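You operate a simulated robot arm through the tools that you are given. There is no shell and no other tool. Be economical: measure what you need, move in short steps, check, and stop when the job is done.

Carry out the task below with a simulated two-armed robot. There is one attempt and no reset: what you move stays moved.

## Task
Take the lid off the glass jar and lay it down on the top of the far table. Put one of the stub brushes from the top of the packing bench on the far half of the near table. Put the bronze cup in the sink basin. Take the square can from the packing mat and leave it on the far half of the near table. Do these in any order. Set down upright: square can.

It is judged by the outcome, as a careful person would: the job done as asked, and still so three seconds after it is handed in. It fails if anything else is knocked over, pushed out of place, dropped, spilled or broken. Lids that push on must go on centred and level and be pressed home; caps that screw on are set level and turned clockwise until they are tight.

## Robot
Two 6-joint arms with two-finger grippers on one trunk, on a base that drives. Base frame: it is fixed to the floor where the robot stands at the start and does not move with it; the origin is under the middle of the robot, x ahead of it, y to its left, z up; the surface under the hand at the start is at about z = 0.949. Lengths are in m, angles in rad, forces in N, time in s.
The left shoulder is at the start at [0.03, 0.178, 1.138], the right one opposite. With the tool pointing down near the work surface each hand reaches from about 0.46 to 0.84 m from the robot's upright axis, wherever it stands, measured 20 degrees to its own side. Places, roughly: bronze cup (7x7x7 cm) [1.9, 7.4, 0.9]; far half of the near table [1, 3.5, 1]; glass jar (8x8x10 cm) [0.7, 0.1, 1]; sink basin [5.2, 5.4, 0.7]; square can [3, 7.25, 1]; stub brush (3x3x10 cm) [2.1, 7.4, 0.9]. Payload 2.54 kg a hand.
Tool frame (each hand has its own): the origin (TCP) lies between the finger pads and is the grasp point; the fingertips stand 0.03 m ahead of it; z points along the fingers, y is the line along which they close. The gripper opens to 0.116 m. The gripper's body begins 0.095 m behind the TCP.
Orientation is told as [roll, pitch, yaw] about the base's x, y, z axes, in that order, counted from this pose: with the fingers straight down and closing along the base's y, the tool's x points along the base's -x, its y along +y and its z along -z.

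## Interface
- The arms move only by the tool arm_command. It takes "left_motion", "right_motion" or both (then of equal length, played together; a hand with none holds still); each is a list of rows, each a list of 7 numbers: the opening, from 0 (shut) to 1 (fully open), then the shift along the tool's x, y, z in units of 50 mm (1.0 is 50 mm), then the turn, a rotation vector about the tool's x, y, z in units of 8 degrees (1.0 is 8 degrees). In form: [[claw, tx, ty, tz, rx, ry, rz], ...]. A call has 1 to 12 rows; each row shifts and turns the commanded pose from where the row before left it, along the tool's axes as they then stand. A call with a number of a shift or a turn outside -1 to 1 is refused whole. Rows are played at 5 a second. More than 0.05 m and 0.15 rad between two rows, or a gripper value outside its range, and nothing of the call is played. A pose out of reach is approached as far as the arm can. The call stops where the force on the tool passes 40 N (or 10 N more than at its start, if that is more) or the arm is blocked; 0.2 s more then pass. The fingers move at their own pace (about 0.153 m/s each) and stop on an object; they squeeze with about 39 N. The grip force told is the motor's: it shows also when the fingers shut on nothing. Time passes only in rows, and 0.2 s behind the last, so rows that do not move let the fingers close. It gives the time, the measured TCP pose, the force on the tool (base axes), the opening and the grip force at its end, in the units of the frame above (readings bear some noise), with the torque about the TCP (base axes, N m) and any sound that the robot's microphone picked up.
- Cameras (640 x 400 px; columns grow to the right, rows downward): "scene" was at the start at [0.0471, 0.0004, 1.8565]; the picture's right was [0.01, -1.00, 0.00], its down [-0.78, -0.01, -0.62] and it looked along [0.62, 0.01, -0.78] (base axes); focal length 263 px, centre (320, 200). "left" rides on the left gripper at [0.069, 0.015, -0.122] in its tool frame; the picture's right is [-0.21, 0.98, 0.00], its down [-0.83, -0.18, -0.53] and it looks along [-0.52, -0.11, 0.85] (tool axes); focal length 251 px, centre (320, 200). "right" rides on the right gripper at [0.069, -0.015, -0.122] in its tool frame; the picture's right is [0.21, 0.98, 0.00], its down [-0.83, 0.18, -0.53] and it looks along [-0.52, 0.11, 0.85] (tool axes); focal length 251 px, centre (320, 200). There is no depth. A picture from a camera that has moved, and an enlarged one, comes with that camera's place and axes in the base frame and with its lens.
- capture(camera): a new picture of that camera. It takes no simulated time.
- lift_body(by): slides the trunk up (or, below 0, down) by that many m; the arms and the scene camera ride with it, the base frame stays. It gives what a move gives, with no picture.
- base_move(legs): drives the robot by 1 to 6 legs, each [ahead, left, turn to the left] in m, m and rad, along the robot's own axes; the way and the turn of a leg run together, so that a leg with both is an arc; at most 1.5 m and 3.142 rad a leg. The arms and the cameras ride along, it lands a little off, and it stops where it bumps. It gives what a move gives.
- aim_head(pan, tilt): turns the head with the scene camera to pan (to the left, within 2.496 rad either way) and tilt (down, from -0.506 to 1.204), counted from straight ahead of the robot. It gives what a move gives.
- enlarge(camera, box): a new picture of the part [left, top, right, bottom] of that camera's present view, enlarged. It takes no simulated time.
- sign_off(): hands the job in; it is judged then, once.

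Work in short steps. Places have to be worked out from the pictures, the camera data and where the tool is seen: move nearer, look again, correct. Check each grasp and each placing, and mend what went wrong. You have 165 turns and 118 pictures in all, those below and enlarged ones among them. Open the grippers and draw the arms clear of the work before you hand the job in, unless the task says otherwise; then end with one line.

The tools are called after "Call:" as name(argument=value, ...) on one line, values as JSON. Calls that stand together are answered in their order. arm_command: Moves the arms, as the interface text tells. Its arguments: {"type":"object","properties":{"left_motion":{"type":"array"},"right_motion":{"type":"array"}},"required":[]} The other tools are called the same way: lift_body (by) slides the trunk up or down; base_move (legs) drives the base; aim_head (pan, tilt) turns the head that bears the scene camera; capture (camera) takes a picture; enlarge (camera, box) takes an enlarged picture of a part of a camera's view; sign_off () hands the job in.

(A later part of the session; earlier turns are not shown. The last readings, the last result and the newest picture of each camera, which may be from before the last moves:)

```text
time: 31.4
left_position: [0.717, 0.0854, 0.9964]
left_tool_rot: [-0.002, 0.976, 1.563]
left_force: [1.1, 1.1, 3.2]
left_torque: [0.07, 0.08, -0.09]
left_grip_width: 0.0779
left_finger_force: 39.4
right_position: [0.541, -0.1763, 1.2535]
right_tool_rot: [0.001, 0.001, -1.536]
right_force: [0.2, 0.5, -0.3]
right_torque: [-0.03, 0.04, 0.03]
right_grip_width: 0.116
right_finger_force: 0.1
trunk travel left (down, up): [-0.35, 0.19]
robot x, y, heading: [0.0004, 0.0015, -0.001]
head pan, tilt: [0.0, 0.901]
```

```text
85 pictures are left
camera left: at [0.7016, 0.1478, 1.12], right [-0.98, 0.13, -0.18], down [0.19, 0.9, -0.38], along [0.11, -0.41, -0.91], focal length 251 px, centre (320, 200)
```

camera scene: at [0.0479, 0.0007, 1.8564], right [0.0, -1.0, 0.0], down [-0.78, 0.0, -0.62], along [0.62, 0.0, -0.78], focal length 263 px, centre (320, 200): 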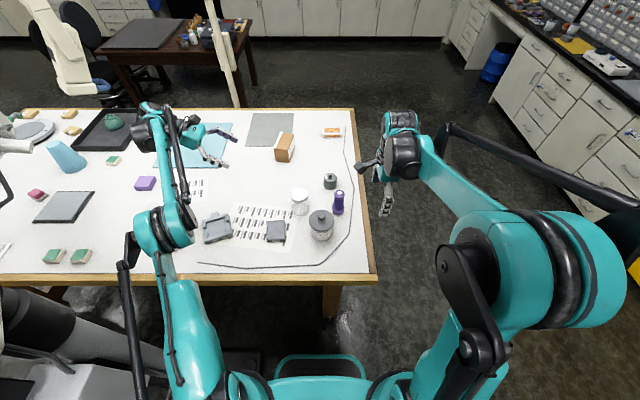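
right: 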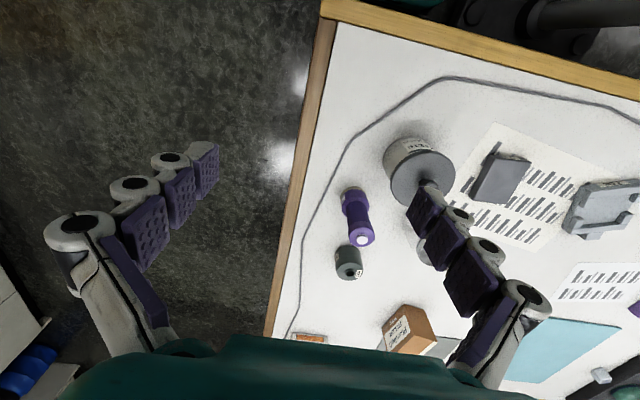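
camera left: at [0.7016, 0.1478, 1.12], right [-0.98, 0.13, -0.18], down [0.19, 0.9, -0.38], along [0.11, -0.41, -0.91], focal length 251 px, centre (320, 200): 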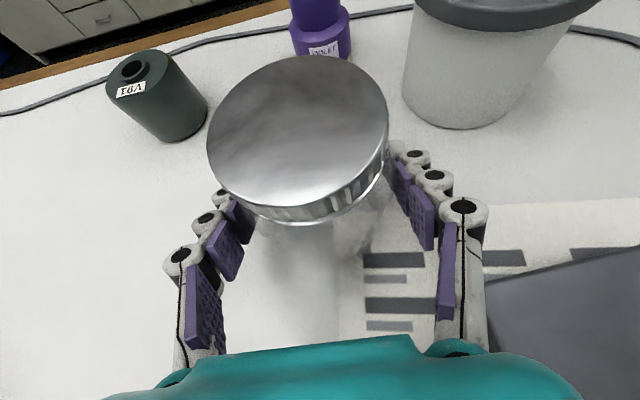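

Glass held (78 mm). Now the right hand goes above the lid at [0.716, 0.087], z 1.20.

Call:
arm_command(right_motion=[[1, 0.733, 0.526, 0.15, 0, 0, 0], [1, 0.733, 0.526, 0.15, 0, 0, 0], [1, 0.733, 0.526, 0.15, 0, 0, 0], [1, 0.733, 0.526, 0.15, 0, 0, 0], [1, 0.733, 0.526, 0.15, 0, 0, 0], [1, 0.733, 0.526, 0.15, 0, 0, 0], [1, 0.733, 0.526, 0.15, 0, 0, 0], [1, 0, 0, 0, 0, 0, 0]])

Call:
capture(camera="right")

Call:
enlarge(camera="scene", box=[240, 140, 360, 240])

```text
time: 33.2
left_position: [0.7167, 0.084, 0.9969]
left_tool_rot: [-0.003, 0.976, 1.561]
left_force: [-1.3, -1.4, 6.8]
left_torque: [-0.1, 0.23, 0.06]
left_grip_width: 0.0777
left_finger_force: 39.2
right_position: [0.7153, 0.0848, 1.2016]
right_tool_rot: [0.0, 0.0, -1.535]
right_force: [0.1, -0.7, 0.5]
right_torque: [0.0, 0.0, 0.05]
right_grip_width: 0.1158
right_finger_force: 0.1
trunk travel left (down, up): [-0.35, 0.19]
robot x, y, heading: [0.0013, 0.0006, 0.002]
head pan, tilt: [0.0, 0.901]
```

```text
84 pictures are left
camera right: at [0.6989, 0.153, 1.3244], right [0.97, 0.25, 0.0], down [0.21, -0.82, 0.53], along [0.13, -0.52, -0.85], focal length 251 px, centre (320, 200)
```

right: 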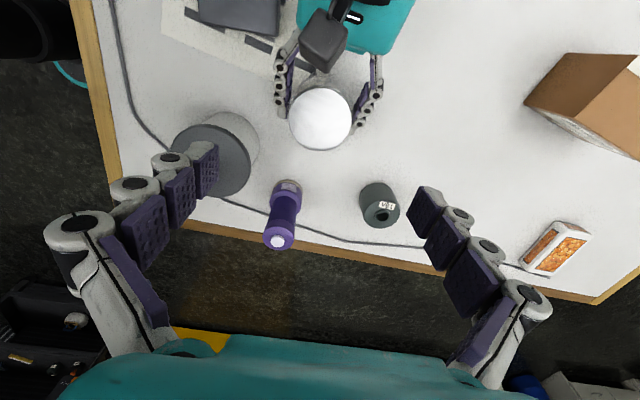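

```text
4.00 times, centred on (300, 190) of scene
camera zoom: at [0.0463, -0.0015, 1.8565], right [0.0, -1.0, 0.0], down [-0.78, 0.0, -0.62], along [0.62, 0.0, -0.78], focal length 1053 px, centre (400, 240)
```

zoom: 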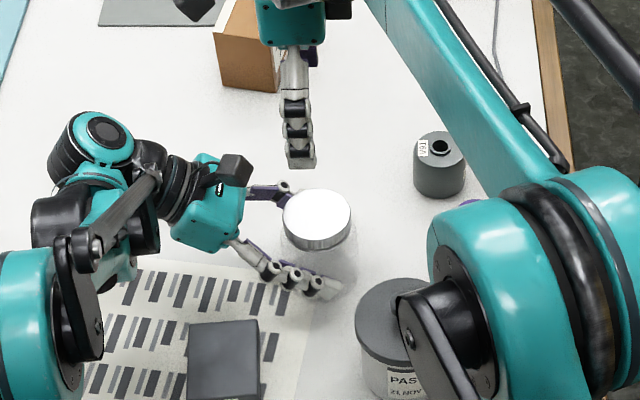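

Aligned above the lid ([0.715, 0.0855]). I descend to fingertip height 1.036, clear of the left hand, and close on the lid.

Call:
arm_command(right_motion=[[0.9, 0, 0, 0.678, 0, 0, 0], [0.9, 0, 0, 0.678, 0, 0, 0], [0.9, 0, 0, 0.678, 0, 0, 0], [0.9, 0, 0, 0.678, 0, 0, 0], [0.9, 0, 0, 0, 0, 0, 0], [0.6, 0, 0, 0, 0, 0, 0], [0.4, 0, 0, 0, 0, 0, 0], [0.4, 0, 0, 0, 0, 0, 0]])

Call:
capture(camera="right")

Call:
enlarge(camera="scene", box=[270, 150, 350, 230])

```text
time: 35.0
left_position: [0.7176, 0.0849, 0.996]
left_tool_rot: [-0.002, 0.975, 1.562]
left_force: [-7.2, 1.2, 5.1]
left_torque: [0.1, -0.24, -0.01]
left_grip_width: 0.0775
left_finger_force: 39.3
right_position: [0.7171, 0.0842, 1.0664]
right_tool_rot: [0.003, 0.001, -1.537]
right_force: [12.0, 0.9, 3.6]
right_torque: [0.03, -0.5, 0.03]
right_grip_width: 0.0648
right_finger_force: 39.3
trunk travel left (down, up): [-0.35, 0.19]
robot x, y, heading: [-0.0014, 0.0043, -0.001]
head pan, tilt: [0.0, 0.901]
```

```text
82 pictures are left
camera right: at [0.6992, 0.1528, 1.1878], right [0.97, 0.25, 0.0], down [0.21, -0.82, 0.53], along [0.13, -0.52, -0.85], focal length 251 px, centre (320, 200)
```

right: 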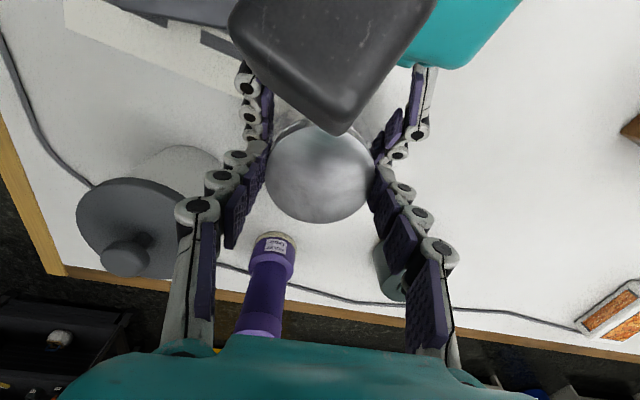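

```text
5.00 times, centred on (310, 190) of scene
camera zoom: at [0.0467, -0.0005, 1.8565], right [0.0, -1.0, 0.0], down [-0.78, 0.0, -0.62], along [0.62, 0.0, -0.78], focal length 1316 px, centre (370, 250)
```

zoom: 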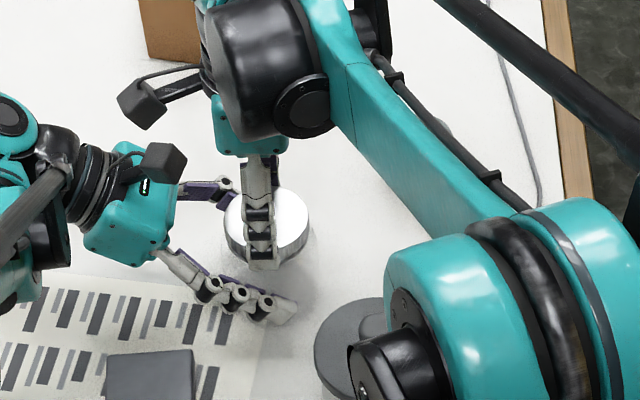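

Both grips hold. Turn the lid counter-clockwise 48° and watch the torque.

Call:
arm_command(right_motion=[[0.4, 0, 0, 0, 0, 0, -1], [0.4, 0, 0, 0, 0, 0, -1], [0.4, 0, 0, 0, 0, 0, -1], [0.4, 0, 0, 0, 0, 0, -1], [0.4, 0, 0, 0, 0, 0, -1], [0.4, 0, 0, 0, 0, 0, -1]])

```text
time: 36.4
left_position: [0.7174, 0.0852, 0.9968]
left_tool_rot: [-0.003, 0.976, 1.562]
left_force: [-9.7, 8.1, 0.3]
left_torque: [-0.63, -0.07, 0.09]
left_grip_width: 0.0776
left_finger_force: 39.0
right_position: [0.7151, 0.0851, 1.0662]
right_tool_rot: [0.0, -0.002, -0.696]
right_force: [9.5, -12.1, 7.6]
right_torque: [-0.38, -0.41, -0.03]
right_grip_width: 0.0653
right_finger_force: 40.0
trunk travel left (down, up): [-0.35, 0.19]
robot x, y, heading: [-0.0013, 0.0023, 0.001]
head pan, tilt: [0.0, 0.901]
```

Upward force on the right hand grew, consistent with the lid rising on its thread. I continue, following up slightly.

Call:
arm_command(right_motion=[[0.4, 0, 0, -0.01, 0, 0, -1], [0.4, 0, 0, -0.01, 0, 0, -1], [0.4, 0, 0, -0.01, 0, 0, -1], [0.4, 0, 0, -0.01, 0, 0, -1], [0.4, 0, 0, -0.01, 0, 0, -1], [0.4, 0, 0, -0.01, 0, 0, -1], [0.4, 0, 0, -0.01, 0, 0, -1], [0.4, 0, 0, -0.01, 0, 0, -1], [0.4, 0, 0, -0.01, 0, 0, -1], [0.4, 0, 0, 0, 0, 0, 0]])

Call:
capture(camera="left")

```text
time: 38.6
left_position: [0.7187, 0.0836, 0.9987]
left_tool_rot: [-0.002, 0.977, 1.562]
left_force: [1.3, 3.2, 18.5]
left_torque: [0.06, -0.08, 0.0]
left_grip_width: 0.0763
left_finger_force: 39.4
right_position: [0.7151, 0.0873, 1.0694]
right_tool_rot: [0.002, 0.0, 0.562]
right_force: [-0.5, -3.4, -20.2]
right_torque: [-0.25, 0.2, -0.01]
right_grip_width: 0.0648
right_finger_force: 39.4
trunk travel left (down, up): [-0.35, 0.19]
robot x, y, heading: [0.0019, 0.0051, -0.002]
head pan, tilt: [0.0, 0.901]
```

```text
80 pictures are left
camera left: at [0.7019, 0.147, 1.1201], right [-0.98, 0.13, -0.18], down [0.19, 0.9, -0.39], along [0.11, -0.41, -0.9], focal length 251 px, centre (320, 200)
```

left: 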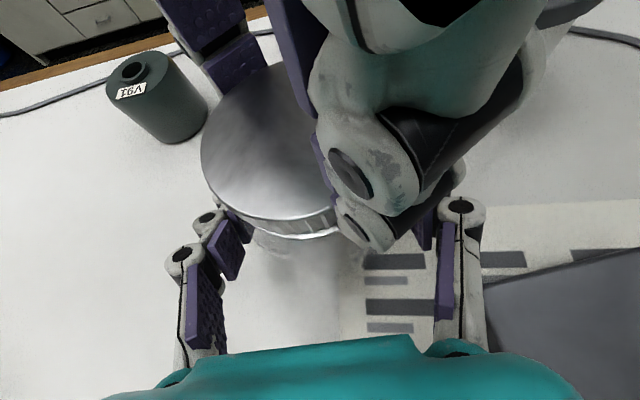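

Pulling up 20 N, so the thread still holds. I relax 2.5 mm and continue turning.

Call:
arm_command(right_motion=[[0.4, 0, 0, 0.05, 0, 0, 0], [0.4, 0, 0, 0, 0, 0, -1], [0.4, 0, 0, 0, 0, 0, -1], [0.4, 0, 0, 0, 0, 0, -1], [0.4, 0, 0, 0, 0, 0, -1], [0.4, 0, 0, 0, 0, 0, -1], [0.4, 0, 0, 0, 0, 0, -1], [0.4, 0, 0, 0, 0, 0, -1], [0.4, 0, 0, 0, 0, 0, -1], [0.4, 0, 0, 0, 0, 0, 0]])

```text
time: 40.8
left_position: [0.7171, 0.0857, 0.9961]
left_tool_rot: [0.001, 0.976, 1.562]
left_force: [-20.1, -10.8, -17.3]
left_torque: [0.49, -0.84, 0.05]
left_grip_width: 0.0763
left_finger_force: 39.0
right_position: [0.7176, 0.0859, 1.0687]
right_tool_rot: [-0.004, 0.001, 1.677]
right_force: [20.0, 11.1, 17.5]
right_torque: [0.27, -0.61, -0.04]
right_grip_width: 0.0652
right_finger_force: 38.6
trunk travel left (down, up): [-0.35, 0.19]
robot x, y, heading: [0.0016, 0.0002, -0.003]
head pan, tilt: [0.0, 0.901]
```

Now 184° turned and the lid pushes up at 17 N. I raise 3 mm, turn a bit more and read.

Call:
arm_command(right_motion=[[0.4, 0, 0, -0.03, 0, 0, -0.7], [0.4, 0, 0, -0.03, 0, 0, -0.7], [0.4, 0, 0, -0.02, 0, 0, -0.7], [0.4, 0, 0, 0, 0, 0, 0]])

Call:
enlarge(camera="left", box=[180, 40, 420, 270])

```text
time: 41.8
left_position: [0.7174, 0.0847, 0.996]
left_tool_rot: [0.0, 0.979, 1.563]
left_force: [-22.7, -10.4, 15.1]
left_torque: [0.62, -0.76, 0.04]
left_grip_width: 0.0764
left_finger_force: 38.9
right_position: [0.7179, 0.0848, 1.0709]
right_tool_rot: [-0.004, 0.001, 1.97]
right_force: [23.6, 8.9, -16.1]
right_torque: [0.18, -0.98, 0.01]
right_grip_width: 0.0647
right_finger_force: 39.4
trunk travel left (down, up): [-0.35, 0.19]
robot x, y, heading: [-0.0024, 0.0032, -0.003]
head pan, tilt: [0.0, 0.901]
```

```text
1.74 times, centred on (300, 155) of left
camera zoom: at [0.7019, 0.1476, 1.1205], right [-0.98, 0.13, -0.18], down [0.19, 0.9, -0.39], along [0.11, -0.41, -0.9], focal length 437 px, centre (355, 278)
```

zoom: 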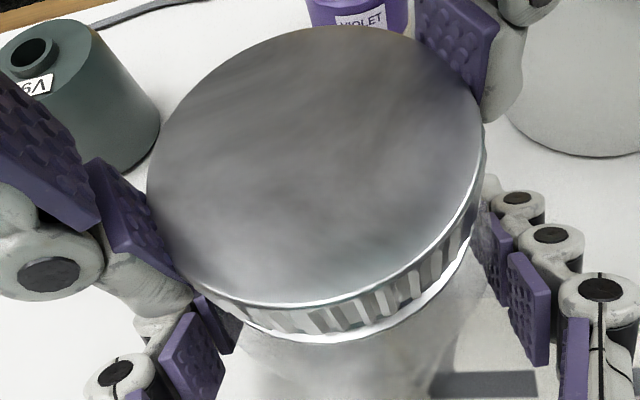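

Net rise so far ~3-4 mm. I relax, release the lid, rise and look before winding the wrist back.

Call:
arm_command(right_motion=[[0.4, 0, 0, 0.03, 0, 0, 0], [0.9, 0, 0, 0, 0, 0, 0], [0.9, 0, 0, 0, 0, 0, 0], [0.9, 0, 0, -0.5, 0, 0, 0], [0.9, 0, 0, -0.5, 0, 0, 1], [0.9, 0, 0, 0, 0, 0, 1], [0.9, 0, 0, 0, 0, 0, 1], [0.9, 0, 0, 0, 0, 0, 1], [0.9, 0, 0, 0, 0, 0, 1], [0.9, 0, 0, 0, 0, 0, 1], [0.9, 0, 0, 0, 0, 0, 1], [0.9, 0, 0, 0, 0, 0, 1]])

Call:
enlarge(camera="left", box=[180, 40, 420, 270])

```text
time: 44.4
left_position: [0.718, 0.0849, 0.9957]
left_tool_rot: [-0.001, 0.977, 1.563]
left_force: [-0.3, -0.8, -0.3]
left_torque: [0.01, 0.02, 0.05]
left_grip_width: 0.0763
left_finger_force: 39.0
right_position: [0.7161, 0.0851, 1.1209]
right_tool_rot: [-0.001, 0.0, 0.851]
right_force: [0.5, 0.2, -0.2]
right_torque: [-0.02, -0.02, -0.01]
right_grip_width: 0.1045
right_finger_force: 0.0
trunk travel left (down, up): [-0.35, 0.19]
robot x, y, heading: [-0.0021, 0.0012, 0.003]
head pan, tilt: [0.0, 0.901]
```

```text
1.74 times, centred on (300, 155) of left
camera zoom: at [0.7019, 0.1476, 1.1196], right [-0.98, 0.13, -0.18], down [0.19, 0.9, -0.38], along [0.11, -0.41, -0.91], focal length 437 px, centre (355, 278)
```

zoom: 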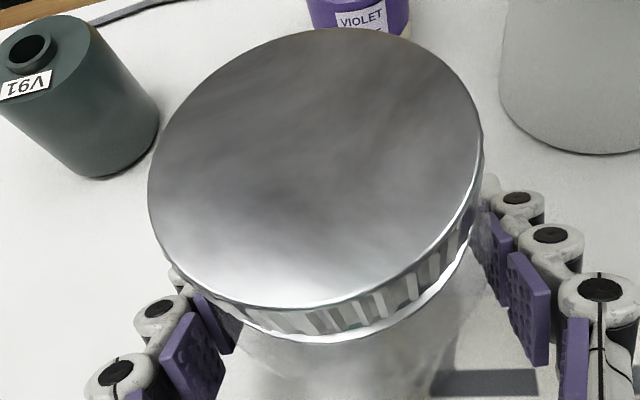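

The lid has grown ~6% in view, i.e. it rose ~5 mm: it is unscrewing. I wind back and grip again 5 mm higher.

Call:
arm_command(right_motion=[[0.9, 0, 0, 0, 0, 0, 1], [0.9, 0, 0, 0, 0, 0, 1], [0.9, 0, 0, 0, 0, 0, 1], [0.9, 0, 0, 0, 0, 0, 1], [0.9, 0, 0, 0, 0, 0, 1], [0.9, 0, 0, 0, 0, 0, 1], [0.9, 0, 0, 0, 0, 0, 1], [0.9, 0, 0, 0, 0, 0, 1], [0.9, 0, 0, 0, 0, 0, 1], [0.9, 0, 0, 0, 0, 0, 1], [0.9, 0, 0, 0, 0, 0, 1], [0.9, 0, 0, 0, 0, 0, 1]])

Call:
arm_command(right_motion=[[0.9, 0, 0, 0, 0, 0, 1], [0.9, 0, 0, 0, 0, 0, 1], [0.9, 0, 0, 0, 0, 0, 1], [0.9, 0, 0, 0, 0, 0, 1], [0.9, 0, 0, 0.49, 0, 0, 0], [0.9, 0, 0, 0.5, 0, 0, 0], [0.9, 0, 0, 0, 0, 0, 0], [0.6, 0, 0, 0, 0, 0, 0], [0.4, 0, 0, 0, 0, 0, 0], [0.4, 0, 0, 0, 0, 0, 0]])

```text
time: 45.1
left_position: [0.7208, 0.0885, 0.997]
left_tool_rot: [0.002, 0.974, 1.581]
left_force: [8.4, 3.1, -0.8]
left_torque: [-0.36, 1.07, -0.58]
left_grip_width: 0.0763
left_finger_force: 39.0
right_position: [0.712, 0.0865, 1.12]
right_tool_rot: [0.001, 0.015, 0.524]
right_force: [-8.6, -1.9, 0.4]
right_torque: [0.07, -0.01, 0.59]
right_grip_width: 0.1066
right_finger_force: 1.2
trunk travel left (down, up): [-0.35, 0.19]
robot x, y, heading: [-0.002, 0.0008, -0.003]
head pan, tilt: [0.0, 0.901]
stopped in row 3 (left hand): the force on the tool passed its limit at 51 N (the readings are from after the stop); the commanded pose is now the measured one
```

```text
time: 45.5
left_position: [0.7233, 0.0909, 0.997]
left_tool_rot: [0.006, 0.974, 1.592]
left_force: [9.5, 2.3, -3.0]
left_torque: [-0.33, 1.08, -0.55]
left_grip_width: 0.0763
left_finger_force: 39.3
right_position: [0.7093, 0.0849, 1.1199]
right_tool_rot: [0.001, 0.025, 0.44]
right_force: [-7.9, -1.2, 2.5]
right_torque: [0.11, 0.0, 0.58]
right_grip_width: 0.1068
right_finger_force: 1.9
trunk travel left (down, up): [-0.35, 0.19]
robot x, y, heading: [-0.0005, 0.0027, 0.002]
head pan, tilt: [0.0, 0.901]
stopped in row 1 (left hand): the force on the tool passed its limit at 50 N (the readings are from after the stop); the commanded pose is now the measured one
```

The open right fingers hit the left camera housing. I turn back a bit, rise well above, then wind back.

Call:
arm_command(right_motion=[[0.9, 0, 0, 0, 0, 0, -0.8], [0.9, 0, 0, 0, 0, 0, -0.8], [0.9, 0, 0, -0.8, 0, 0, 0], [0.9, 0, 0, -0.8, 0, 0, 0], [0.9, 0, 0, -0.5, 0, 0, 0]])

Call:
capture(camera="scene")

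```text
time: 46.7
left_position: [0.7227, 0.0899, 0.9971]
left_tool_rot: [0.003, 0.976, 1.592]
left_force: [0.0, 0.6, -2.0]
left_torque: [-0.01, -0.03, 0.0]
left_grip_width: 0.0764
left_finger_force: 38.8
right_position: [0.712, 0.0855, 1.2256]
right_tool_rot: [0.006, 0.024, 0.662]
right_force: [-0.2, 0.0, 0.8]
right_torque: [0.02, 0.03, 0.03]
right_grip_width: 0.1046
right_finger_force: 0.1
trunk travel left (down, up): [-0.35, 0.19]
robot x, y, heading: [-0.0041, 0.0003, 0.006]
head pan, tilt: [0.0, 0.901]
```

```text
77 pictures are left
camera scene: at [0.0471, -0.0006, 1.8564], right [0.0, -1.0, 0.0], down [-0.78, 0.0, -0.62], along [0.62, 0.0, -0.78], focal length 263 px, centre (320, 200)
```

scene: 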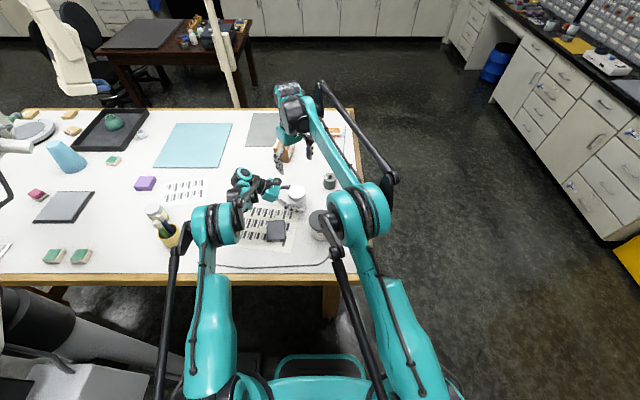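

Clear and the jar stands. Wind back the right wrist at this height, levelling it.

Call:
arm_command(right_motion=[[0.9, 0, 0, 0, 0, -0.17, 0], [0.9, 0, 0, 0, 0, 0, 1], [0.9, 0, 0, 0, 0, 0, 1], [0.9, 0, 0, 0, 0, 0, 1], [0.9, 0, 0, 0, 0, 0, 1], [0.9, 0, 0, 0, 0, 0, 1], [0.9, 0, 0, 0, 0, 0, 1], [0.9, 0, 0, 0, 0, 0, 1], [0.9, 0, 0, 0, 0, 0, 1], [0.9, 0, 0, 0, 0, 0, 1], [0.9, 0, 0, 0, 0, 0, 1], [0.9, 0, 0, 0, 0, 0, 1]])

Call:
arm_command(right_motion=[[0.9, 0, 0, 0, 0, 0, 1], [0.9, 0, 0, 0, 0, 0, 1], [0.9, 0, 0, 0, 0, 0, 1], [0.9, 0, 0, 0, 0, 0, 1], [0.9, 0, 0, 0, 0, 0, 0.8], [0.9, 0, 0, 0, 0, 0, 0]])

Call:
capture(camera="right")

Call:
capture(camera="left")

```text
time: 49.3
left_position: [0.7225, 0.0904, 0.9964]
left_tool_rot: [0.004, 0.977, 1.592]
left_force: [-0.1, 0.3, -2.0]
left_torque: [-0.01, -0.02, 0.03]
left_grip_width: 0.0761
left_finger_force: 39.1
right_position: [0.7121, 0.0843, 1.2254]
right_tool_rot: [0.002, 0.007, -0.875]
right_force: [0.1, 0.0, 0.3]
right_torque: [0.0, -0.02, 0.02]
right_grip_width: 0.1042
right_finger_force: 0.1
trunk travel left (down, up): [-0.35, 0.19]
robot x, y, heading: [-0.0004, 0.0003, -0.0]
head pan, tilt: [0.0, 0.901]
```

```text
time: 50.7
left_position: [0.7228, 0.0901, 0.9971]
left_tool_rot: [0.004, 0.975, 1.593]
left_force: [-0.9, -0.3, -1.6]
left_torque: [0.0, 0.0, 0.01]
left_grip_width: 0.076
left_finger_force: 39.2
right_position: [0.7114, 0.0857, 1.2252]
right_tool_rot: [-0.005, 0.006, -1.547]
right_force: [0.0, 0.1, 0.9]
right_torque: [-0.02, -0.01, 0.0]
right_grip_width: 0.1047
right_finger_force: 0.0
trunk travel left (down, up): [-0.35, 0.19]
robot x, y, heading: [0.0025, -0.0021, -0.001]
head pan, tilt: [0.0, 0.901]
```

```text
76 pictures are left
camera right: at [0.6963, 0.1532, 1.3475], right [0.97, 0.24, 0.0], down [0.2, -0.82, 0.53], along [0.12, -0.51, -0.85], focal length 251 px, centre (320, 200)
```

right: 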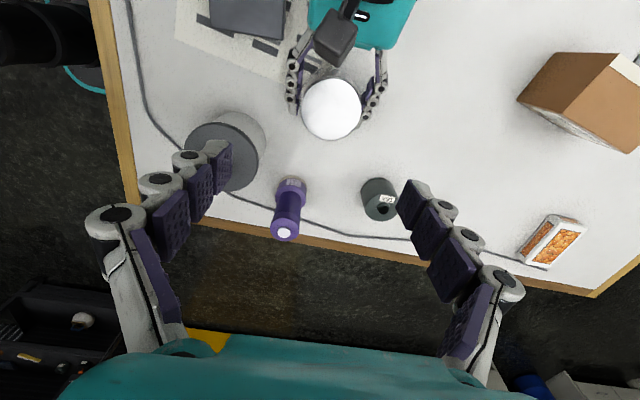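

```text
75 pictures are left
camera left: at [0.7058, 0.1526, 1.121], right [-0.98, 0.1, -0.18], down [0.17, 0.91, -0.38], along [0.12, -0.41, -0.91], focal length 251 px, centre (320, 200)
```

left: 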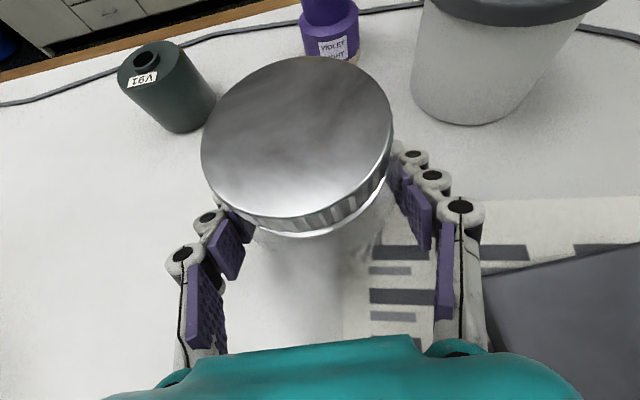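

Lid is now at about [0.7215, 0.095]. I re-centre, descend, and grip again.

Call:
arm_command(right_motion=[[0.9, 0.18, 0.2, 0, 0, 0, 0], [0.9, 0, 0, 0.76, 0, 0, 0], [0.9, 0, 0, 0.76, 0, 0, 0], [0.9, 0, 0, 0.76, 0, 0, 0], [0.9, 0, 0, 0.76, 0, 0, 0], [0.9, 0, 0, 0, 0, 0, 0], [0.6, 0, 0, 0, 0, 0, 0], [0.4, 0, 0, 0, 0, 0, 0], [0.4, 0, 0, 0, 0, 0, 0]])

Call:
arm_command(right_motion=[[0.4, 0, 0, 0, 0, 0, -1], [0.4, 0, 0, 0, 0, 0, -1], [0.4, 0, 0, 0, 0, 0, -1], [0.4, 0, 0, 0, 0, 0, -1], [0.4, 0, 0, 0, 0, 0, -1], [0.4, 0, 0, 0, 0, 0, -1], [0.4, 0, 0, 0, 0, 0, -1], [0.4, 0, 0, 0, 0, 0, 0]])

```text
time: 52.7
left_position: [0.7221, 0.0907, 0.9973]
left_tool_rot: [0.005, 0.975, 1.59]
left_force: [-10.5, -0.8, -3.0]
left_torque: [0.06, -0.55, 0.05]
left_grip_width: 0.0762
left_finger_force: 38.9
right_position: [0.7222, 0.0958, 1.0741]
right_tool_rot: [-0.003, 0.006, -1.543]
right_force: [11.6, 1.6, 1.9]
right_torque: [0.01, -0.44, 0.05]
right_grip_width: 0.0649
right_finger_force: 38.6
trunk travel left (down, up): [-0.35, 0.19]
robot x, y, heading: [0.0014, 0.0002, 0.002]
head pan, tilt: [0.0, 0.901]
```

```text
time: 54.5
left_position: [0.7235, 0.0906, 0.9972]
left_tool_rot: [0.004, 0.976, 1.593]
left_force: [-0.5, 0.7, -2.4]
left_torque: [-0.04, 0.03, -0.05]
left_grip_width: 0.076
left_finger_force: 39.1
right_position: [0.722, 0.095, 1.0725]
right_tool_rot: [0.002, 0.006, -0.565]
right_force: [0.2, 0.0, 0.6]
right_torque: [0.0, -0.01, -0.02]
right_grip_width: 0.0648
right_finger_force: 38.8
trunk travel left (down, up): [-0.35, 0.19]
robot x, y, heading: [0.0025, 0.0022, 0.0]
head pan, tilt: [0.0, 0.901]
```

Forces fell to nearly zero: the lid seems free. Lift 1 cm.

Call:
arm_command(right_motion=[[0.4, 0, 0, -0.1, 0, 0, 0], [0.4, 0, 0, -0.1, 0, 0, 0], [0.4, 0, 0, 0, 0, 0, 0]])

Call:
capture(camera="left")

```text
time: 55.3
left_position: [0.7232, 0.0898, 0.9962]
left_tool_rot: [0.005, 0.975, 1.591]
left_force: [-0.6, 0.0, -1.2]
left_torque: [-0.03, 0.0, 0.05]
left_grip_width: 0.0764
left_finger_force: 38.8
right_position: [0.7216, 0.0961, 1.0833]
right_tool_rot: [0.0, 0.007, -0.568]
right_force: [0.7, 0.2, -0.3]
right_torque: [0.01, 0.01, 0.01]
right_grip_width: 0.0647
right_finger_force: 39.4
trunk travel left (down, up): [-0.35, 0.19]
robot x, y, heading: [0.0028, -0.0012, -0.0]
head pan, tilt: [0.0, 0.901]
```

```text
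74 pictures are left
camera left: at [0.7059, 0.1526, 1.1209], right [-0.98, 0.1, -0.18], down [0.17, 0.91, -0.38], along [0.12, -0.41, -0.91], focal length 251 px, centre (320, 200)
```

left: 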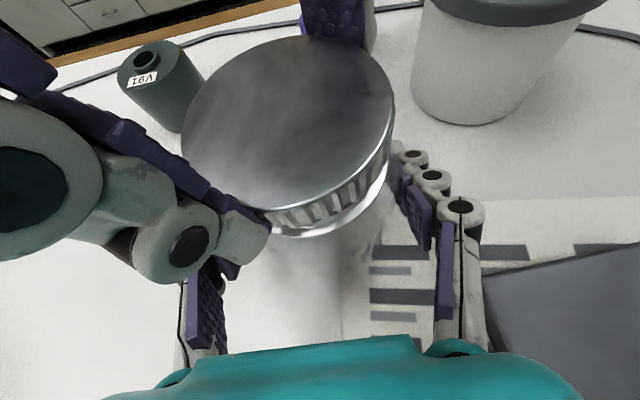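

The lid is off. I lift it 2 cm more, then slide it away from the left hand and up.

Call:
arm_command(right_motion=[[0.4, 0, 0, -0.3, 0, 0, 0], [0.4, 0, 0, -0.2, 0, 0, 0], [0.4, -0.43, -0.67, -0.2, 0, 0, 0], [0.4, -0.43, -0.67, -0.3, 0, 0, 0], [0.4, 0, 0, -0.9, 0, 0, 0], [0.4, 0, 0, 0, 0, 0, 0]])

Call:
capture(camera="left")

Call:
enlarge(camera="scene", box=[230, 110, 370, 240])

```text
time: 56.7
left_position: [0.7239, 0.0895, 0.9977]
left_tool_rot: [0.005, 0.974, 1.594]
left_force: [-0.9, 0.4, -2.1]
left_torque: [0.01, 0.01, -0.02]
left_grip_width: 0.076
left_finger_force: 39.8
right_position: [0.7232, 0.0149, 1.1776]
right_tool_rot: [0.001, 0.008, -0.567]
right_force: [0.0, -0.2, -0.2]
right_torque: [0.02, 0.02, -0.01]
right_grip_width: 0.0646
right_finger_force: 39.0
trunk travel left (down, up): [-0.35, 0.19]
robot x, y, heading: [0.0001, 0.0022, -0.003]
head pan, tilt: [0.0, 0.901]
```

```text
73 pictures are left
camera left: at [0.7064, 0.152, 1.1206], right [-0.98, 0.1, -0.17], down [0.17, 0.91, -0.38], along [0.12, -0.4, -0.91], focal length 251 px, centre (320, 200)
```

left: 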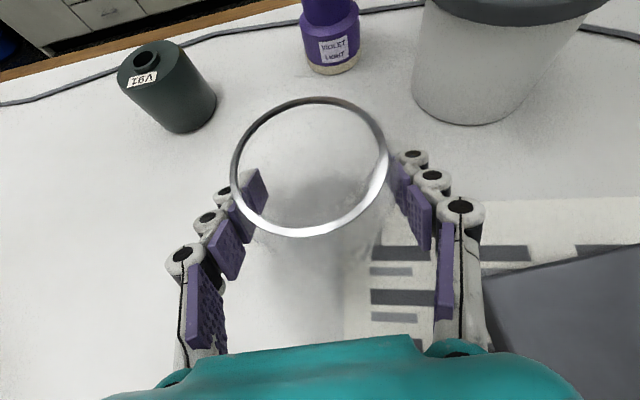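

```text
3.08 times, centred on (300, 175) of scene
camera zoom: at [0.0484, -0.0013, 1.8564], right [0.0, -1.0, 0.0], down [-0.78, 0.0, -0.62], along [0.62, 0.0, -0.78], focal length 810 px, centre (382, 277)
```

zoom: 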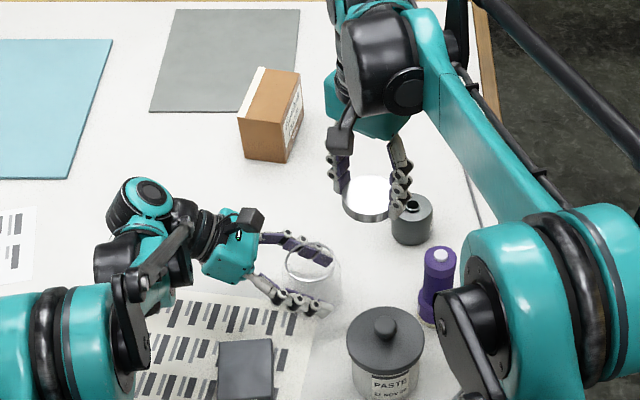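

The jar is open. The jar hangs slightly in the left hand; I lower it a few mm to touch the table.

Call:
arm_command(left_motion=[[0.5, -0.025, 0, 0.017, 0, 0, 0], [0.5, -0.025, 0, 0.017, 0, 0, 0], [0.5, 0, 0, 0, 0, 0, 0]])

```text
time: 57.5
left_position: [0.7236, 0.0909, 0.9952]
left_tool_rot: [0.003, 0.976, 1.59]
left_force: [3.5, 1.4, 8.0]
left_torque: [-0.04, 0.1, -0.02]
left_grip_width: 0.0761
left_finger_force: 39.4
right_position: [0.7213, 0.0154, 1.1778]
right_tool_rot: [0.003, 0.005, -0.567]
right_force: [0.3, 0.6, 0.3]
right_torque: [0.0, -0.01, -0.01]
right_grip_width: 0.0647
right_finger_force: 39.5
trunk travel left (down, up): [-0.35, 0.19]
robot x, y, heading: [-0.0018, -0.0019, 0.003]
head pan, tilt: [0.0, 0.901]
```

The jar rests on the table. I release it and withdraw the left hand along its axis; the right hand rises with the lid.

Call:
arm_command(left_motion=[[0.8, 0, 0, 0, 0, 0, 0], [1, 0, 0, 0, 0, 0, 0], [1, 0, 0, 0, 0, 0, 0], [1, 0, 0, -0.5, 0, 0, 0], [1, 0, 0, -0.9, 0, 0, 0], [1, 0, 0, -0.9, 0, 0, 0], [1, 0, 0, -0.9, 0, 0, 0], [1, 0.5, 0, -0.6, 0, 0, 0], [1, 0.9, 0, 0, 0, 0, 0], [1, 0.9, 0, 0, 0, 0, 0]], right_motion=[[0.4, 0, 0, 0, 0, 0, 0], [0.4, 0, 0, 0, 0, 0, 0], [0.4, 0, 0, 0, 0, 0, 0], [0.4, 0, 0, 0, 0, 0, 0], [0.4, 0, 0, 0, 0, 0, 0], [0.4, 0, 0, 0, 0, 0, 0], [0.4, 0, 0, 0, 0, 0, 0], [0.4, 0, 0, 0, 0, 0, 0], [0.4, 0, 0, -0.5, 0, 0, 0], [0.4, 0, 0, -0.5, 0, 0, 0]])

Call:
capture(camera="scene")

```text
time: 59.7
left_position: [0.7203, 0.1825, 1.1969]
left_tool_rot: [0.005, 0.975, 1.591]
left_force: [-0.2, 0.4, 0.8]
left_torque: [0.04, -0.02, 0.04]
left_grip_width: 0.1161
left_finger_force: 0.1
right_position: [0.7213, 0.0139, 1.2283]
right_tool_rot: [0.003, 0.006, -0.567]
right_force: [-0.4, -0.1, 0.1]
right_torque: [0.04, 0.0, -0.01]
right_grip_width: 0.0649
right_finger_force: 38.9
trunk travel left (down, up): [-0.35, 0.19]
robot x, y, heading: [-0.0026, -0.0012, 0.003]
head pan, tilt: [0.0, 0.901]
```

```text
71 pictures are left
camera scene: at [0.0456, -0.0019, 1.8565], right [0.0, -1.0, 0.0], down [-0.78, 0.0, -0.62], along [0.62, 0.0, -0.78], focal length 263 px, centre (320, 200)
```

scene: 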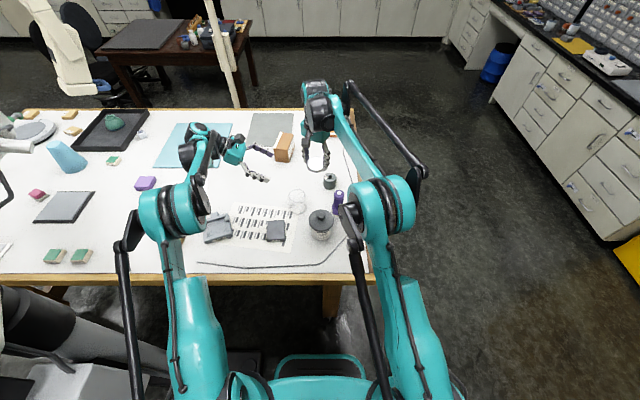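

Jar undisturbed. Now I stow the left hand (move left, untilt), clearing the space to place the lid.

Call:
arm_command(left_motion=[[1, -0.42, 0.4, -0.62, 0, 0, 0], [1, -0.42, 0.4, -0.62, 0, 0, 0], [1, -0.42, 0.4, -0.62, 0, 0, 0], [1, -0.42, 0.4, -0.62, 0, 0, 0], [1, 0.2, 0, 0, 0, -1, 0], [1, 0, 0, 0, 0, -1, 0], [1, 0, 0, 0, 0, -1, 0], [1, 0, 0, 0, 0, -1, 0], [1, 0, 0, 0, 0, -1, 0], [1, 0, 0, 0, 0, -1, 0], [1, 0, 0, 0, 0, -1, 0], [1, 0, 0, -0.5, 0, 0, 0]])

Call:
base_move(legs=[[0.1, 0, 0]])

Call:
capture(camera="right")

Call:
capture(camera="scene")

```text
time: 62.3
left_position: [0.6386, 0.3256, 1.2298]
left_tool_rot: [0.002, -0.002, 1.589]
left_force: [-0.1, -0.2, 0.6]
left_torque: [0.02, -0.04, 0.01]
left_grip_width: 0.1162
left_finger_force: 0.0
right_position: [0.7221, 0.0161, 1.2284]
right_tool_rot: [0.0, 0.006, -0.567]
right_force: [-0.3, 0.1, -0.1]
right_torque: [-0.05, -0.04, -0.05]
right_grip_width: 0.065
right_finger_force: 39.1
trunk travel left (down, up): [-0.35, 0.19]
robot x, y, heading: [0.0024, 0.0017, 0.002]
head pan, tilt: [0.0, 0.901]
```

```text
time: 63.4
left_position: [0.7395, 0.3264, 1.2289]
left_tool_rot: [0.003, -0.003, 1.587]
left_force: [-0.1, 0.1, 0.3]
left_torque: [-0.03, 0.03, -0.02]
left_grip_width: 0.1158
left_finger_force: 0.1
right_position: [0.8219, 0.0146, 1.2285]
right_tool_rot: [0.002, 0.007, -0.569]
right_force: [0.6, -0.4, 0.6]
right_torque: [-0.02, 0.03, 0.03]
right_grip_width: 0.065
right_finger_force: 39.1
trunk travel left (down, up): [-0.35, 0.19]
robot x, y, heading: [0.1007, -0.0001, 0.0]
head pan, tilt: [0.0, 0.901]
```

```text
70 pictures are left
camera right: at [0.7564, 0.0386, 1.35], right [0.34, 0.94, 0.0], down [0.8, -0.29, 0.53], along [0.5, -0.18, -0.85], focal length 251 px, centre (320, 200)
```

right: 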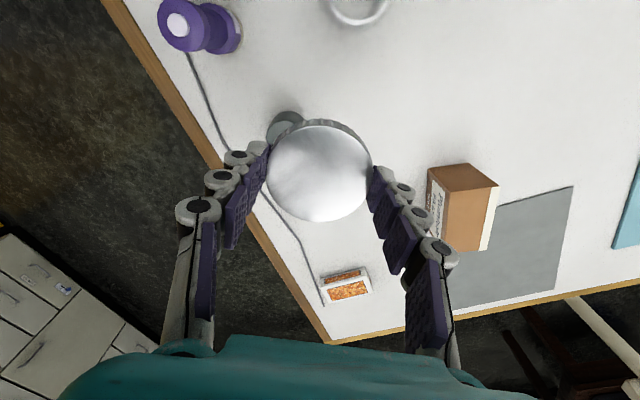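

```text
69 pictures are left
camera scene: at [0.1473, -0.0006, 1.8564], right [0.0, -1.0, 0.0], down [-0.78, 0.0, -0.62], along [0.62, 0.0, -0.78], focal length 263 px, centre (320, 200)
```

scene: 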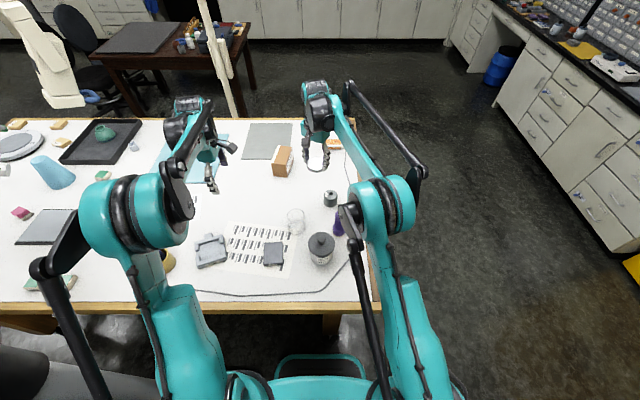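

Base advanced 0.10 m. The jar and the box leave clear table around [0.828, 0.14]; I move the lid there and descend to just above the table.

Call:
arm_command(right_motion=[[0.4, 0.416, 0.727, 0, 0, 0, 0], [0.4, 0.416, 0.727, 0, 0, 0, 0], [0.4, 0.416, 0.727, 0, 0, 0, 0], [0.4, 0, 0, 0.78, 0, 0, 0], [0.4, 0, 0, 0.78, 0, 0, 0], [0.4, 0, 0, 0.78, 0, 0, 0], [0.4, 0, 0, 0.78, 0, 0, 0], [0.4, 0, 0, 0.78, 0, 0, 0], [0.4, 0, 0, 0.6, 0, 0, 0], [0.4, 0, 0, 0, 0, 0, 0]])

Call:
capture(camera="right")

Call:
enlarge(camera="scene", box=[250, 140, 350, 240])

```text
time: 65.6
left_position: [0.739, 0.3264, 1.2291]
left_tool_rot: [0.002, 0.0, 1.588]
left_force: [0.4, 0.4, -0.3]
left_torque: [-0.02, -0.02, -0.01]
left_grip_width: 0.1159
left_finger_force: 0.1
right_position: [0.8196, 0.1393, 1.0012]
right_tool_rot: [0.0, 0.007, -0.569]
right_force: [-0.1, 0.0, 0.2]
right_torque: [0.01, 0.03, 0.02]
right_grip_width: 0.0648
right_finger_force: 38.2
right hand out of reach, approached as far as the arm can: row 3
trunk travel left (down, up): [-0.35, 0.19]
robot x, y, heading: [0.0966, -0.0021, 0.002]
head pan, tilt: [0.0, 0.901]
```

```text
68 pictures are left
camera right: at [0.7531, 0.1621, 1.1235], right [0.34, 0.94, 0.0], down [0.8, -0.29, 0.53], along [0.5, -0.18, -0.85], focal length 251 px, centre (320, 200)
```

right: 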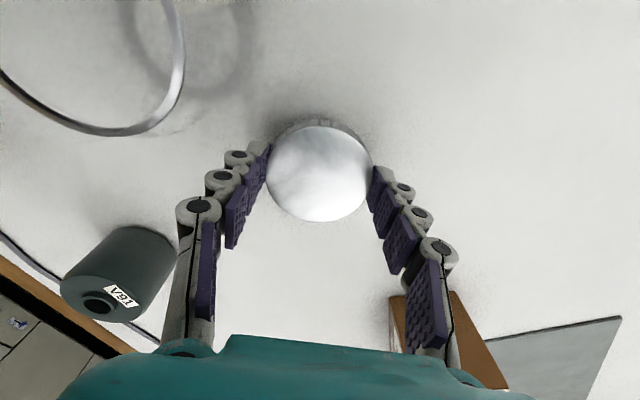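

```text
4.00 times, centred on (300, 190) of scene
camera zoom: at [0.1462, -0.0005, 1.8565], right [0.0, -1.0, 0.0], down [-0.78, 0.0, -0.62], along [0.62, 0.0, -0.78], focal length 1053 px, centre (400, 240)
```

zoom: 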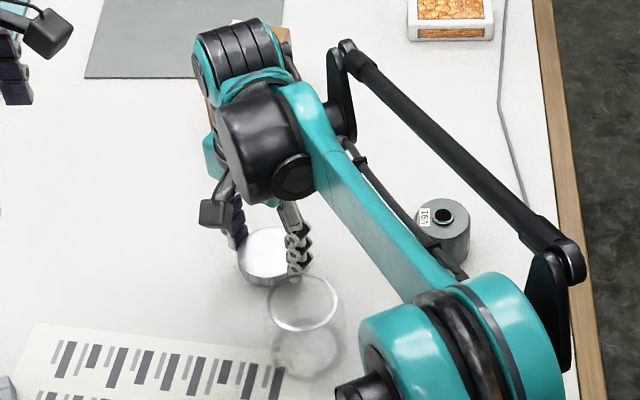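

Free spot confirmed. I lower in small steps until contact.

Call:
arm_command(right_motion=[[0.4, 0, 0, 0.1, 0, 0, 0], [0.4, 0, 0, 0.1, 0, 0, 0], [0.4, 0, 0, 0.06, 0, 0, 0], [0.4, 0, 0, 0, 0, 0, 0]])

```text
time: 66.6
left_position: [0.7383, 0.3255, 1.2285]
left_tool_rot: [0.002, -0.001, 1.59]
left_force: [-0.1, -0.3, 0.6]
left_torque: [0.0, 0.02, 0.03]
left_grip_width: 0.116
left_finger_force: 0.0
right_position: [0.8182, 0.1391, 0.9895]
right_tool_rot: [0.001, 0.007, -0.569]
right_force: [-0.8, -0.4, 0.5]
right_torque: [-0.02, 0.01, 0.02]
right_grip_width: 0.0649
right_finger_force: 38.8
trunk travel left (down, up): [-0.35, 0.19]
robot x, y, heading: [0.1003, -0.0023, 0.0]
head pan, tilt: [0.0, 0.901]
```

Call:
arm_command(right_motion=[[0.4, 0, 0, 0.05, 0, 0, 0], [0.4, 0, 0, 0.05, 0, 0, 0], [0.4, 0, 0, 0.05, 0, 0, 0], [0.4, 0, 0, 0, 0, 0, 0]])

```text
time: 67.6
left_position: [0.7376, 0.3269, 1.2289]
left_tool_rot: [0.001, 0.001, 1.588]
left_force: [0.0, 0.4, -0.7]
left_torque: [0.04, 0.02, -0.03]
left_grip_width: 0.1163
left_finger_force: 0.2
right_position: [0.8183, 0.1375, 0.9823]
right_tool_rot: [0.006, 0.003, -0.568]
right_force: [6.2, 1.5, 13.9]
right_torque: [-0.3, -0.08, 0.1]
right_grip_width: 0.0645
right_finger_force: 39.7
trunk travel left (down, up): [-0.35, 0.19]
robot x, y, heading: [0.0986, 0.0024, 0.003]
head pan, tilt: [0.0, 0.901]
```

Contact at 14 N: the lid is on the table. I open and rise.

Call:
arm_command(right_motion=[[0.4, 0, 0, -0.02, 0, 0, 0], [0.65, 0, 0, 0, 0, 0, 0], [0.75, 0, 0, 0, 0, 0, 0], [0.75, 0, 0, -0.5, 0, 0, 0], [0.75, 0, 0, -1, 0, 0, 0], [0.75, 0, 0, -1, 0, 0, 0], [0.75, 0, 0, -1, 0, 0, 0], [0.75, 0, 0, -1, 0, 0, 0], [0.75, 0, 0, 0, 0, 0, 0]])

Call:
capture(camera="right")

```text
time: 69.6
left_position: [0.7393, 0.3257, 1.2298]
left_tool_rot: [0.002, -0.001, 1.587]
left_force: [-0.2, -0.1, -0.2]
left_torque: [-0.01, 0.04, -0.01]
left_grip_width: 0.1159
left_finger_force: 0.1
right_position: [0.8205, 0.1368, 1.2081]
right_tool_rot: [0.003, 0.006, -0.567]
right_force: [0.1, -0.9, -0.3]
right_torque: [0.0, -0.01, 0.01]
right_grip_width: 0.087
right_finger_force: 0.0
trunk travel left (down, up): [-0.35, 0.19]
robot x, y, heading: [0.1003, -0.0019, 0.001]
head pan, tilt: [0.0, 0.901]
```

```text
66 pictures are left
camera right: at [0.7544, 0.1605, 1.331], right [0.34, 0.94, 0.0], down [0.8, -0.29, 0.53], along [0.5, -0.18, -0.85], focal length 251 px, centre (320, 200)
```

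right: 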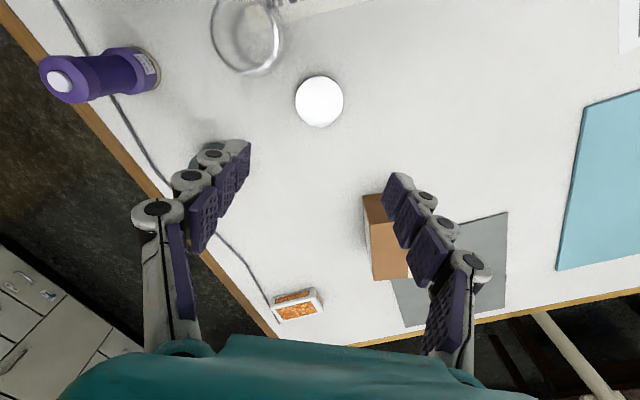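

The lid lies flat on the table. I stow both wrists forward-facing and draw the right arm to its side before driving.

Call:
arm_command(left_motion=[[1, 0, 0, 0, 0, 0, 1], [1, 0, 0, 0, 0, 0, 1], [1, 0, 0, 0, 0, 0, 1], [1, 0, 0, 0, 0, 0, 1], [1, 0, 0, 0, 0, 0, 1], [1, 0, 0, 0, 0, 0, 1], [1, 0, 0, 0, 0, 0, 1], [1, 0, 0, 0, 0, 0, 1], [1, 0, 0, 0, 0, 0, 1], [1, 0, 0, 0, 0, 0, 1], [1, 0, 0, 0, 0, 0, 1], [1, 0, 0, 0, 0, 0, 0.37]], right_motion=[[1, 0, 0, -0.5, 0, 0, -1], [1, 0, 0, 0, 0, 0, -1], [1, 0, 0, 0, 0, 0, -1], [1, 0, 0, 0, 0, 0, -1.0], [1, 0.5, -0.825, 0, 0, 0, 0], [1, 0.5, -0.825, 0, 0, 0, 0], [1, 0.5, -0.825, 0, 0, 0, 0], [1, 0.5, -0.825, 0, 0, 0, 0], [1, 0.5, -0.825, 0, 0, 0, 0], [1, 0.5, -0.825, 0, 0, 0, 0], [1, 0.5, -0.825, 0, 0, 0, 0], [1, 0.5, -0.825, 0, 0, 0, 0]])

Call:
capture(camera="scene")

```text
time: 72.2
left_position: [0.7379, 0.3265, 1.2313]
left_tool_rot: [0.005, 0.001, -0.003]
left_force: [-0.3, 0.5, 1.1]
left_torque: [0.01, -0.04, 0.01]
left_grip_width: 0.1162
left_finger_force: 0.1
right_position: [0.6099, -0.1943, 1.2301]
right_tool_rot: [0.006, 0.004, -0.008]
right_force: [-0.1, 0.3, -0.4]
right_torque: [0.03, -0.05, -0.01]
right_grip_width: 0.1161
right_finger_force: 0.1
right hand out of reach, approached as far as the arm can: row 3
trunk travel left (down, up): [-0.35, 0.19]
robot x, y, heading: [0.0953, -0.0007, 0.0]
head pan, tilt: [0.0, 0.901]
```

```text
65 pictures are left
camera scene: at [0.1446, -0.0022, 1.8565], right [0.0, -1.0, 0.0], down [-0.78, 0.0, -0.62], along [0.62, 0.0, -0.78], focal length 263 px, centre (320, 200)
```

scene: 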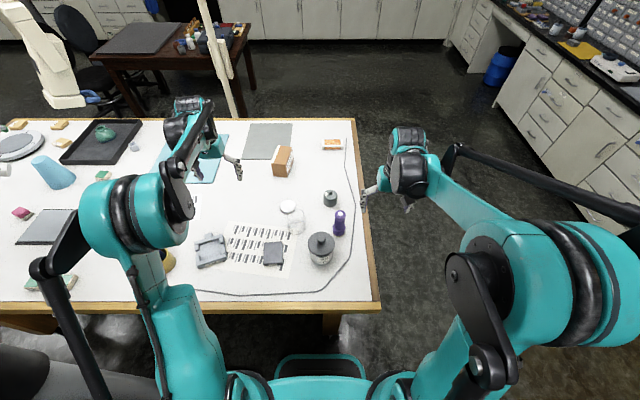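

The jar, lid and everything else stand properly. Now I back off 1.1 m, turn to face +y, and look along the way.

Call:
base_move(legs=[[-1.1, 0, 0], [0, 0, 1.5708]])

Call:
aim_head(pan=0, tilt=0.3)

Call:
capture(camera="scene")

```text
time: 81.7
left_position: [-1.3361, 0.6367, 1.229]
left_tool_rot: [0.002, 0.002, 1.579]
left_force: [0.3, 0.8, -0.3]
left_torque: [0.0, 0.03, 0.0]
left_grip_width: 0.1162
left_finger_force: 0.1
right_position: [-0.8177, 0.5145, 1.2291]
right_tool_rot: [0.004, 0.003, 1.571]
right_force: [-0.1, 0.2, 0.4]
right_torque: [0.0, -0.01, -0.01]
right_grip_width: 0.116
right_finger_force: 0.0
trunk travel left (down, up): [-0.35, 0.19]
robot x, y, heading: [-1.0023, 0.0022, 1.581]
head pan, tilt: [0.0, 0.901]
```

```text
time: 82.7
left_position: [-1.3368, 0.6367, 1.2301]
left_tool_rot: [0.002, 0.002, 1.58]
left_force: [0.1, -0.3, -1.1]
left_torque: [0.0, -0.02, -0.01]
left_grip_width: 0.116
left_finger_force: 0.0
right_position: [-0.8171, 0.5139, 1.2292]
right_tool_rot: [0.005, 0.004, 1.571]
right_force: [-0.7, 0.4, 0.0]
right_torque: [0.0, -0.03, -0.03]
right_grip_width: 0.116
right_finger_force: 0.0
trunk travel left (down, up): [-0.35, 0.19]
robot x, y, heading: [-1.007, -0.0035, 1.577]
head pan, tilt: [0.0, 0.3]
```

```text
64 pictures are left
camera scene: at [-1.0045, 0.0632, 1.9086], right [1.0, 0.01, 0.0], down [0.0, -0.3, -0.95], along [-0.01, 0.95, -0.3], focal length 263 px, centre (320, 200)
```

scene: 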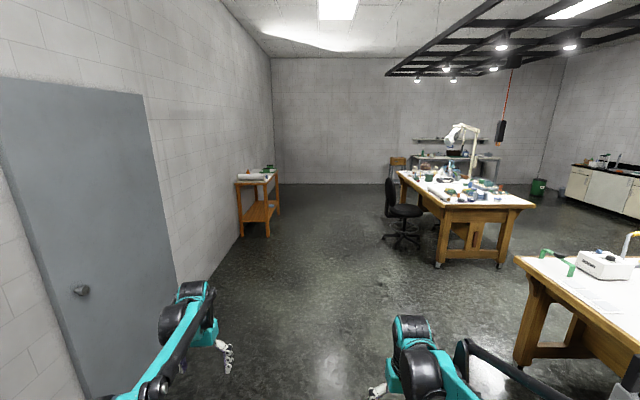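

The lane is clear. Drive ahead 5.9 m, then look at the packing bench.

Call:
base_move(legs=[[1.5, 0, 0], [1.5, 0, 0], [1.5, 0, 0], [1.4, 0, 0], [0, -1.4, 0]])

Call:
aim_head(pan=-0.75, tilt=0.55)

Call:
capture(camera="scene")

```text
time: 117.5
left_position: [0.0287, 6.5773, 1.2293]
left_tool_rot: [0.003, 0.002, 1.58]
left_force: [-0.5, -0.5, -0.7]
left_torque: [0.01, 0.03, -0.04]
left_grip_width: 0.116
left_finger_force: 0.1
right_position: [0.5486, 6.4553, 1.2301]
right_tool_rot: [0.007, 0.004, 1.573]
right_force: [0.1, -0.5, -0.4]
right_torque: [-0.01, -0.02, -0.03]
right_grip_width: 0.116
right_finger_force: 0.1
trunk travel left (down, up): [-0.35, 0.19]
robot x, y, heading: [0.3613, 5.9434, 1.578]
head pan, tilt: [0.0, 0.3]
```

```text
time: 118.7
left_position: [0.0281, 6.5769, 1.2294]
left_tool_rot: [0.003, 0.001, 1.582]
left_force: [-0.2, 0.0, -0.5]
left_torque: [-0.01, -0.02, 0.0]
left_grip_width: 0.1159
left_finger_force: 0.0
right_position: [0.5466, 6.4561, 1.2297]
right_tool_rot: [0.004, 0.005, 1.573]
right_force: [-0.6, -0.3, 0.3]
right_torque: [-0.01, -0.01, 0.02]
right_grip_width: 0.1159
right_finger_force: 0.1
trunk travel left (down, up): [-0.35, 0.19]
robot x, y, heading: [0.3649, 5.9431, 1.583]
head pan, tilt: [-0.75, 0.55]
```

```text
63 pictures are left
camera scene: at [0.4233, 5.9776, 1.8858], right [0.74, -0.67, 0.0], down [-0.35, -0.39, -0.85], along [0.57, 0.63, -0.52], focal length 263 px, centre (320, 200)
```

scene: 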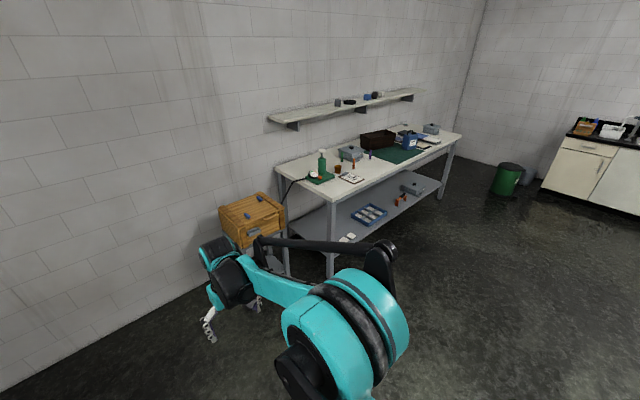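

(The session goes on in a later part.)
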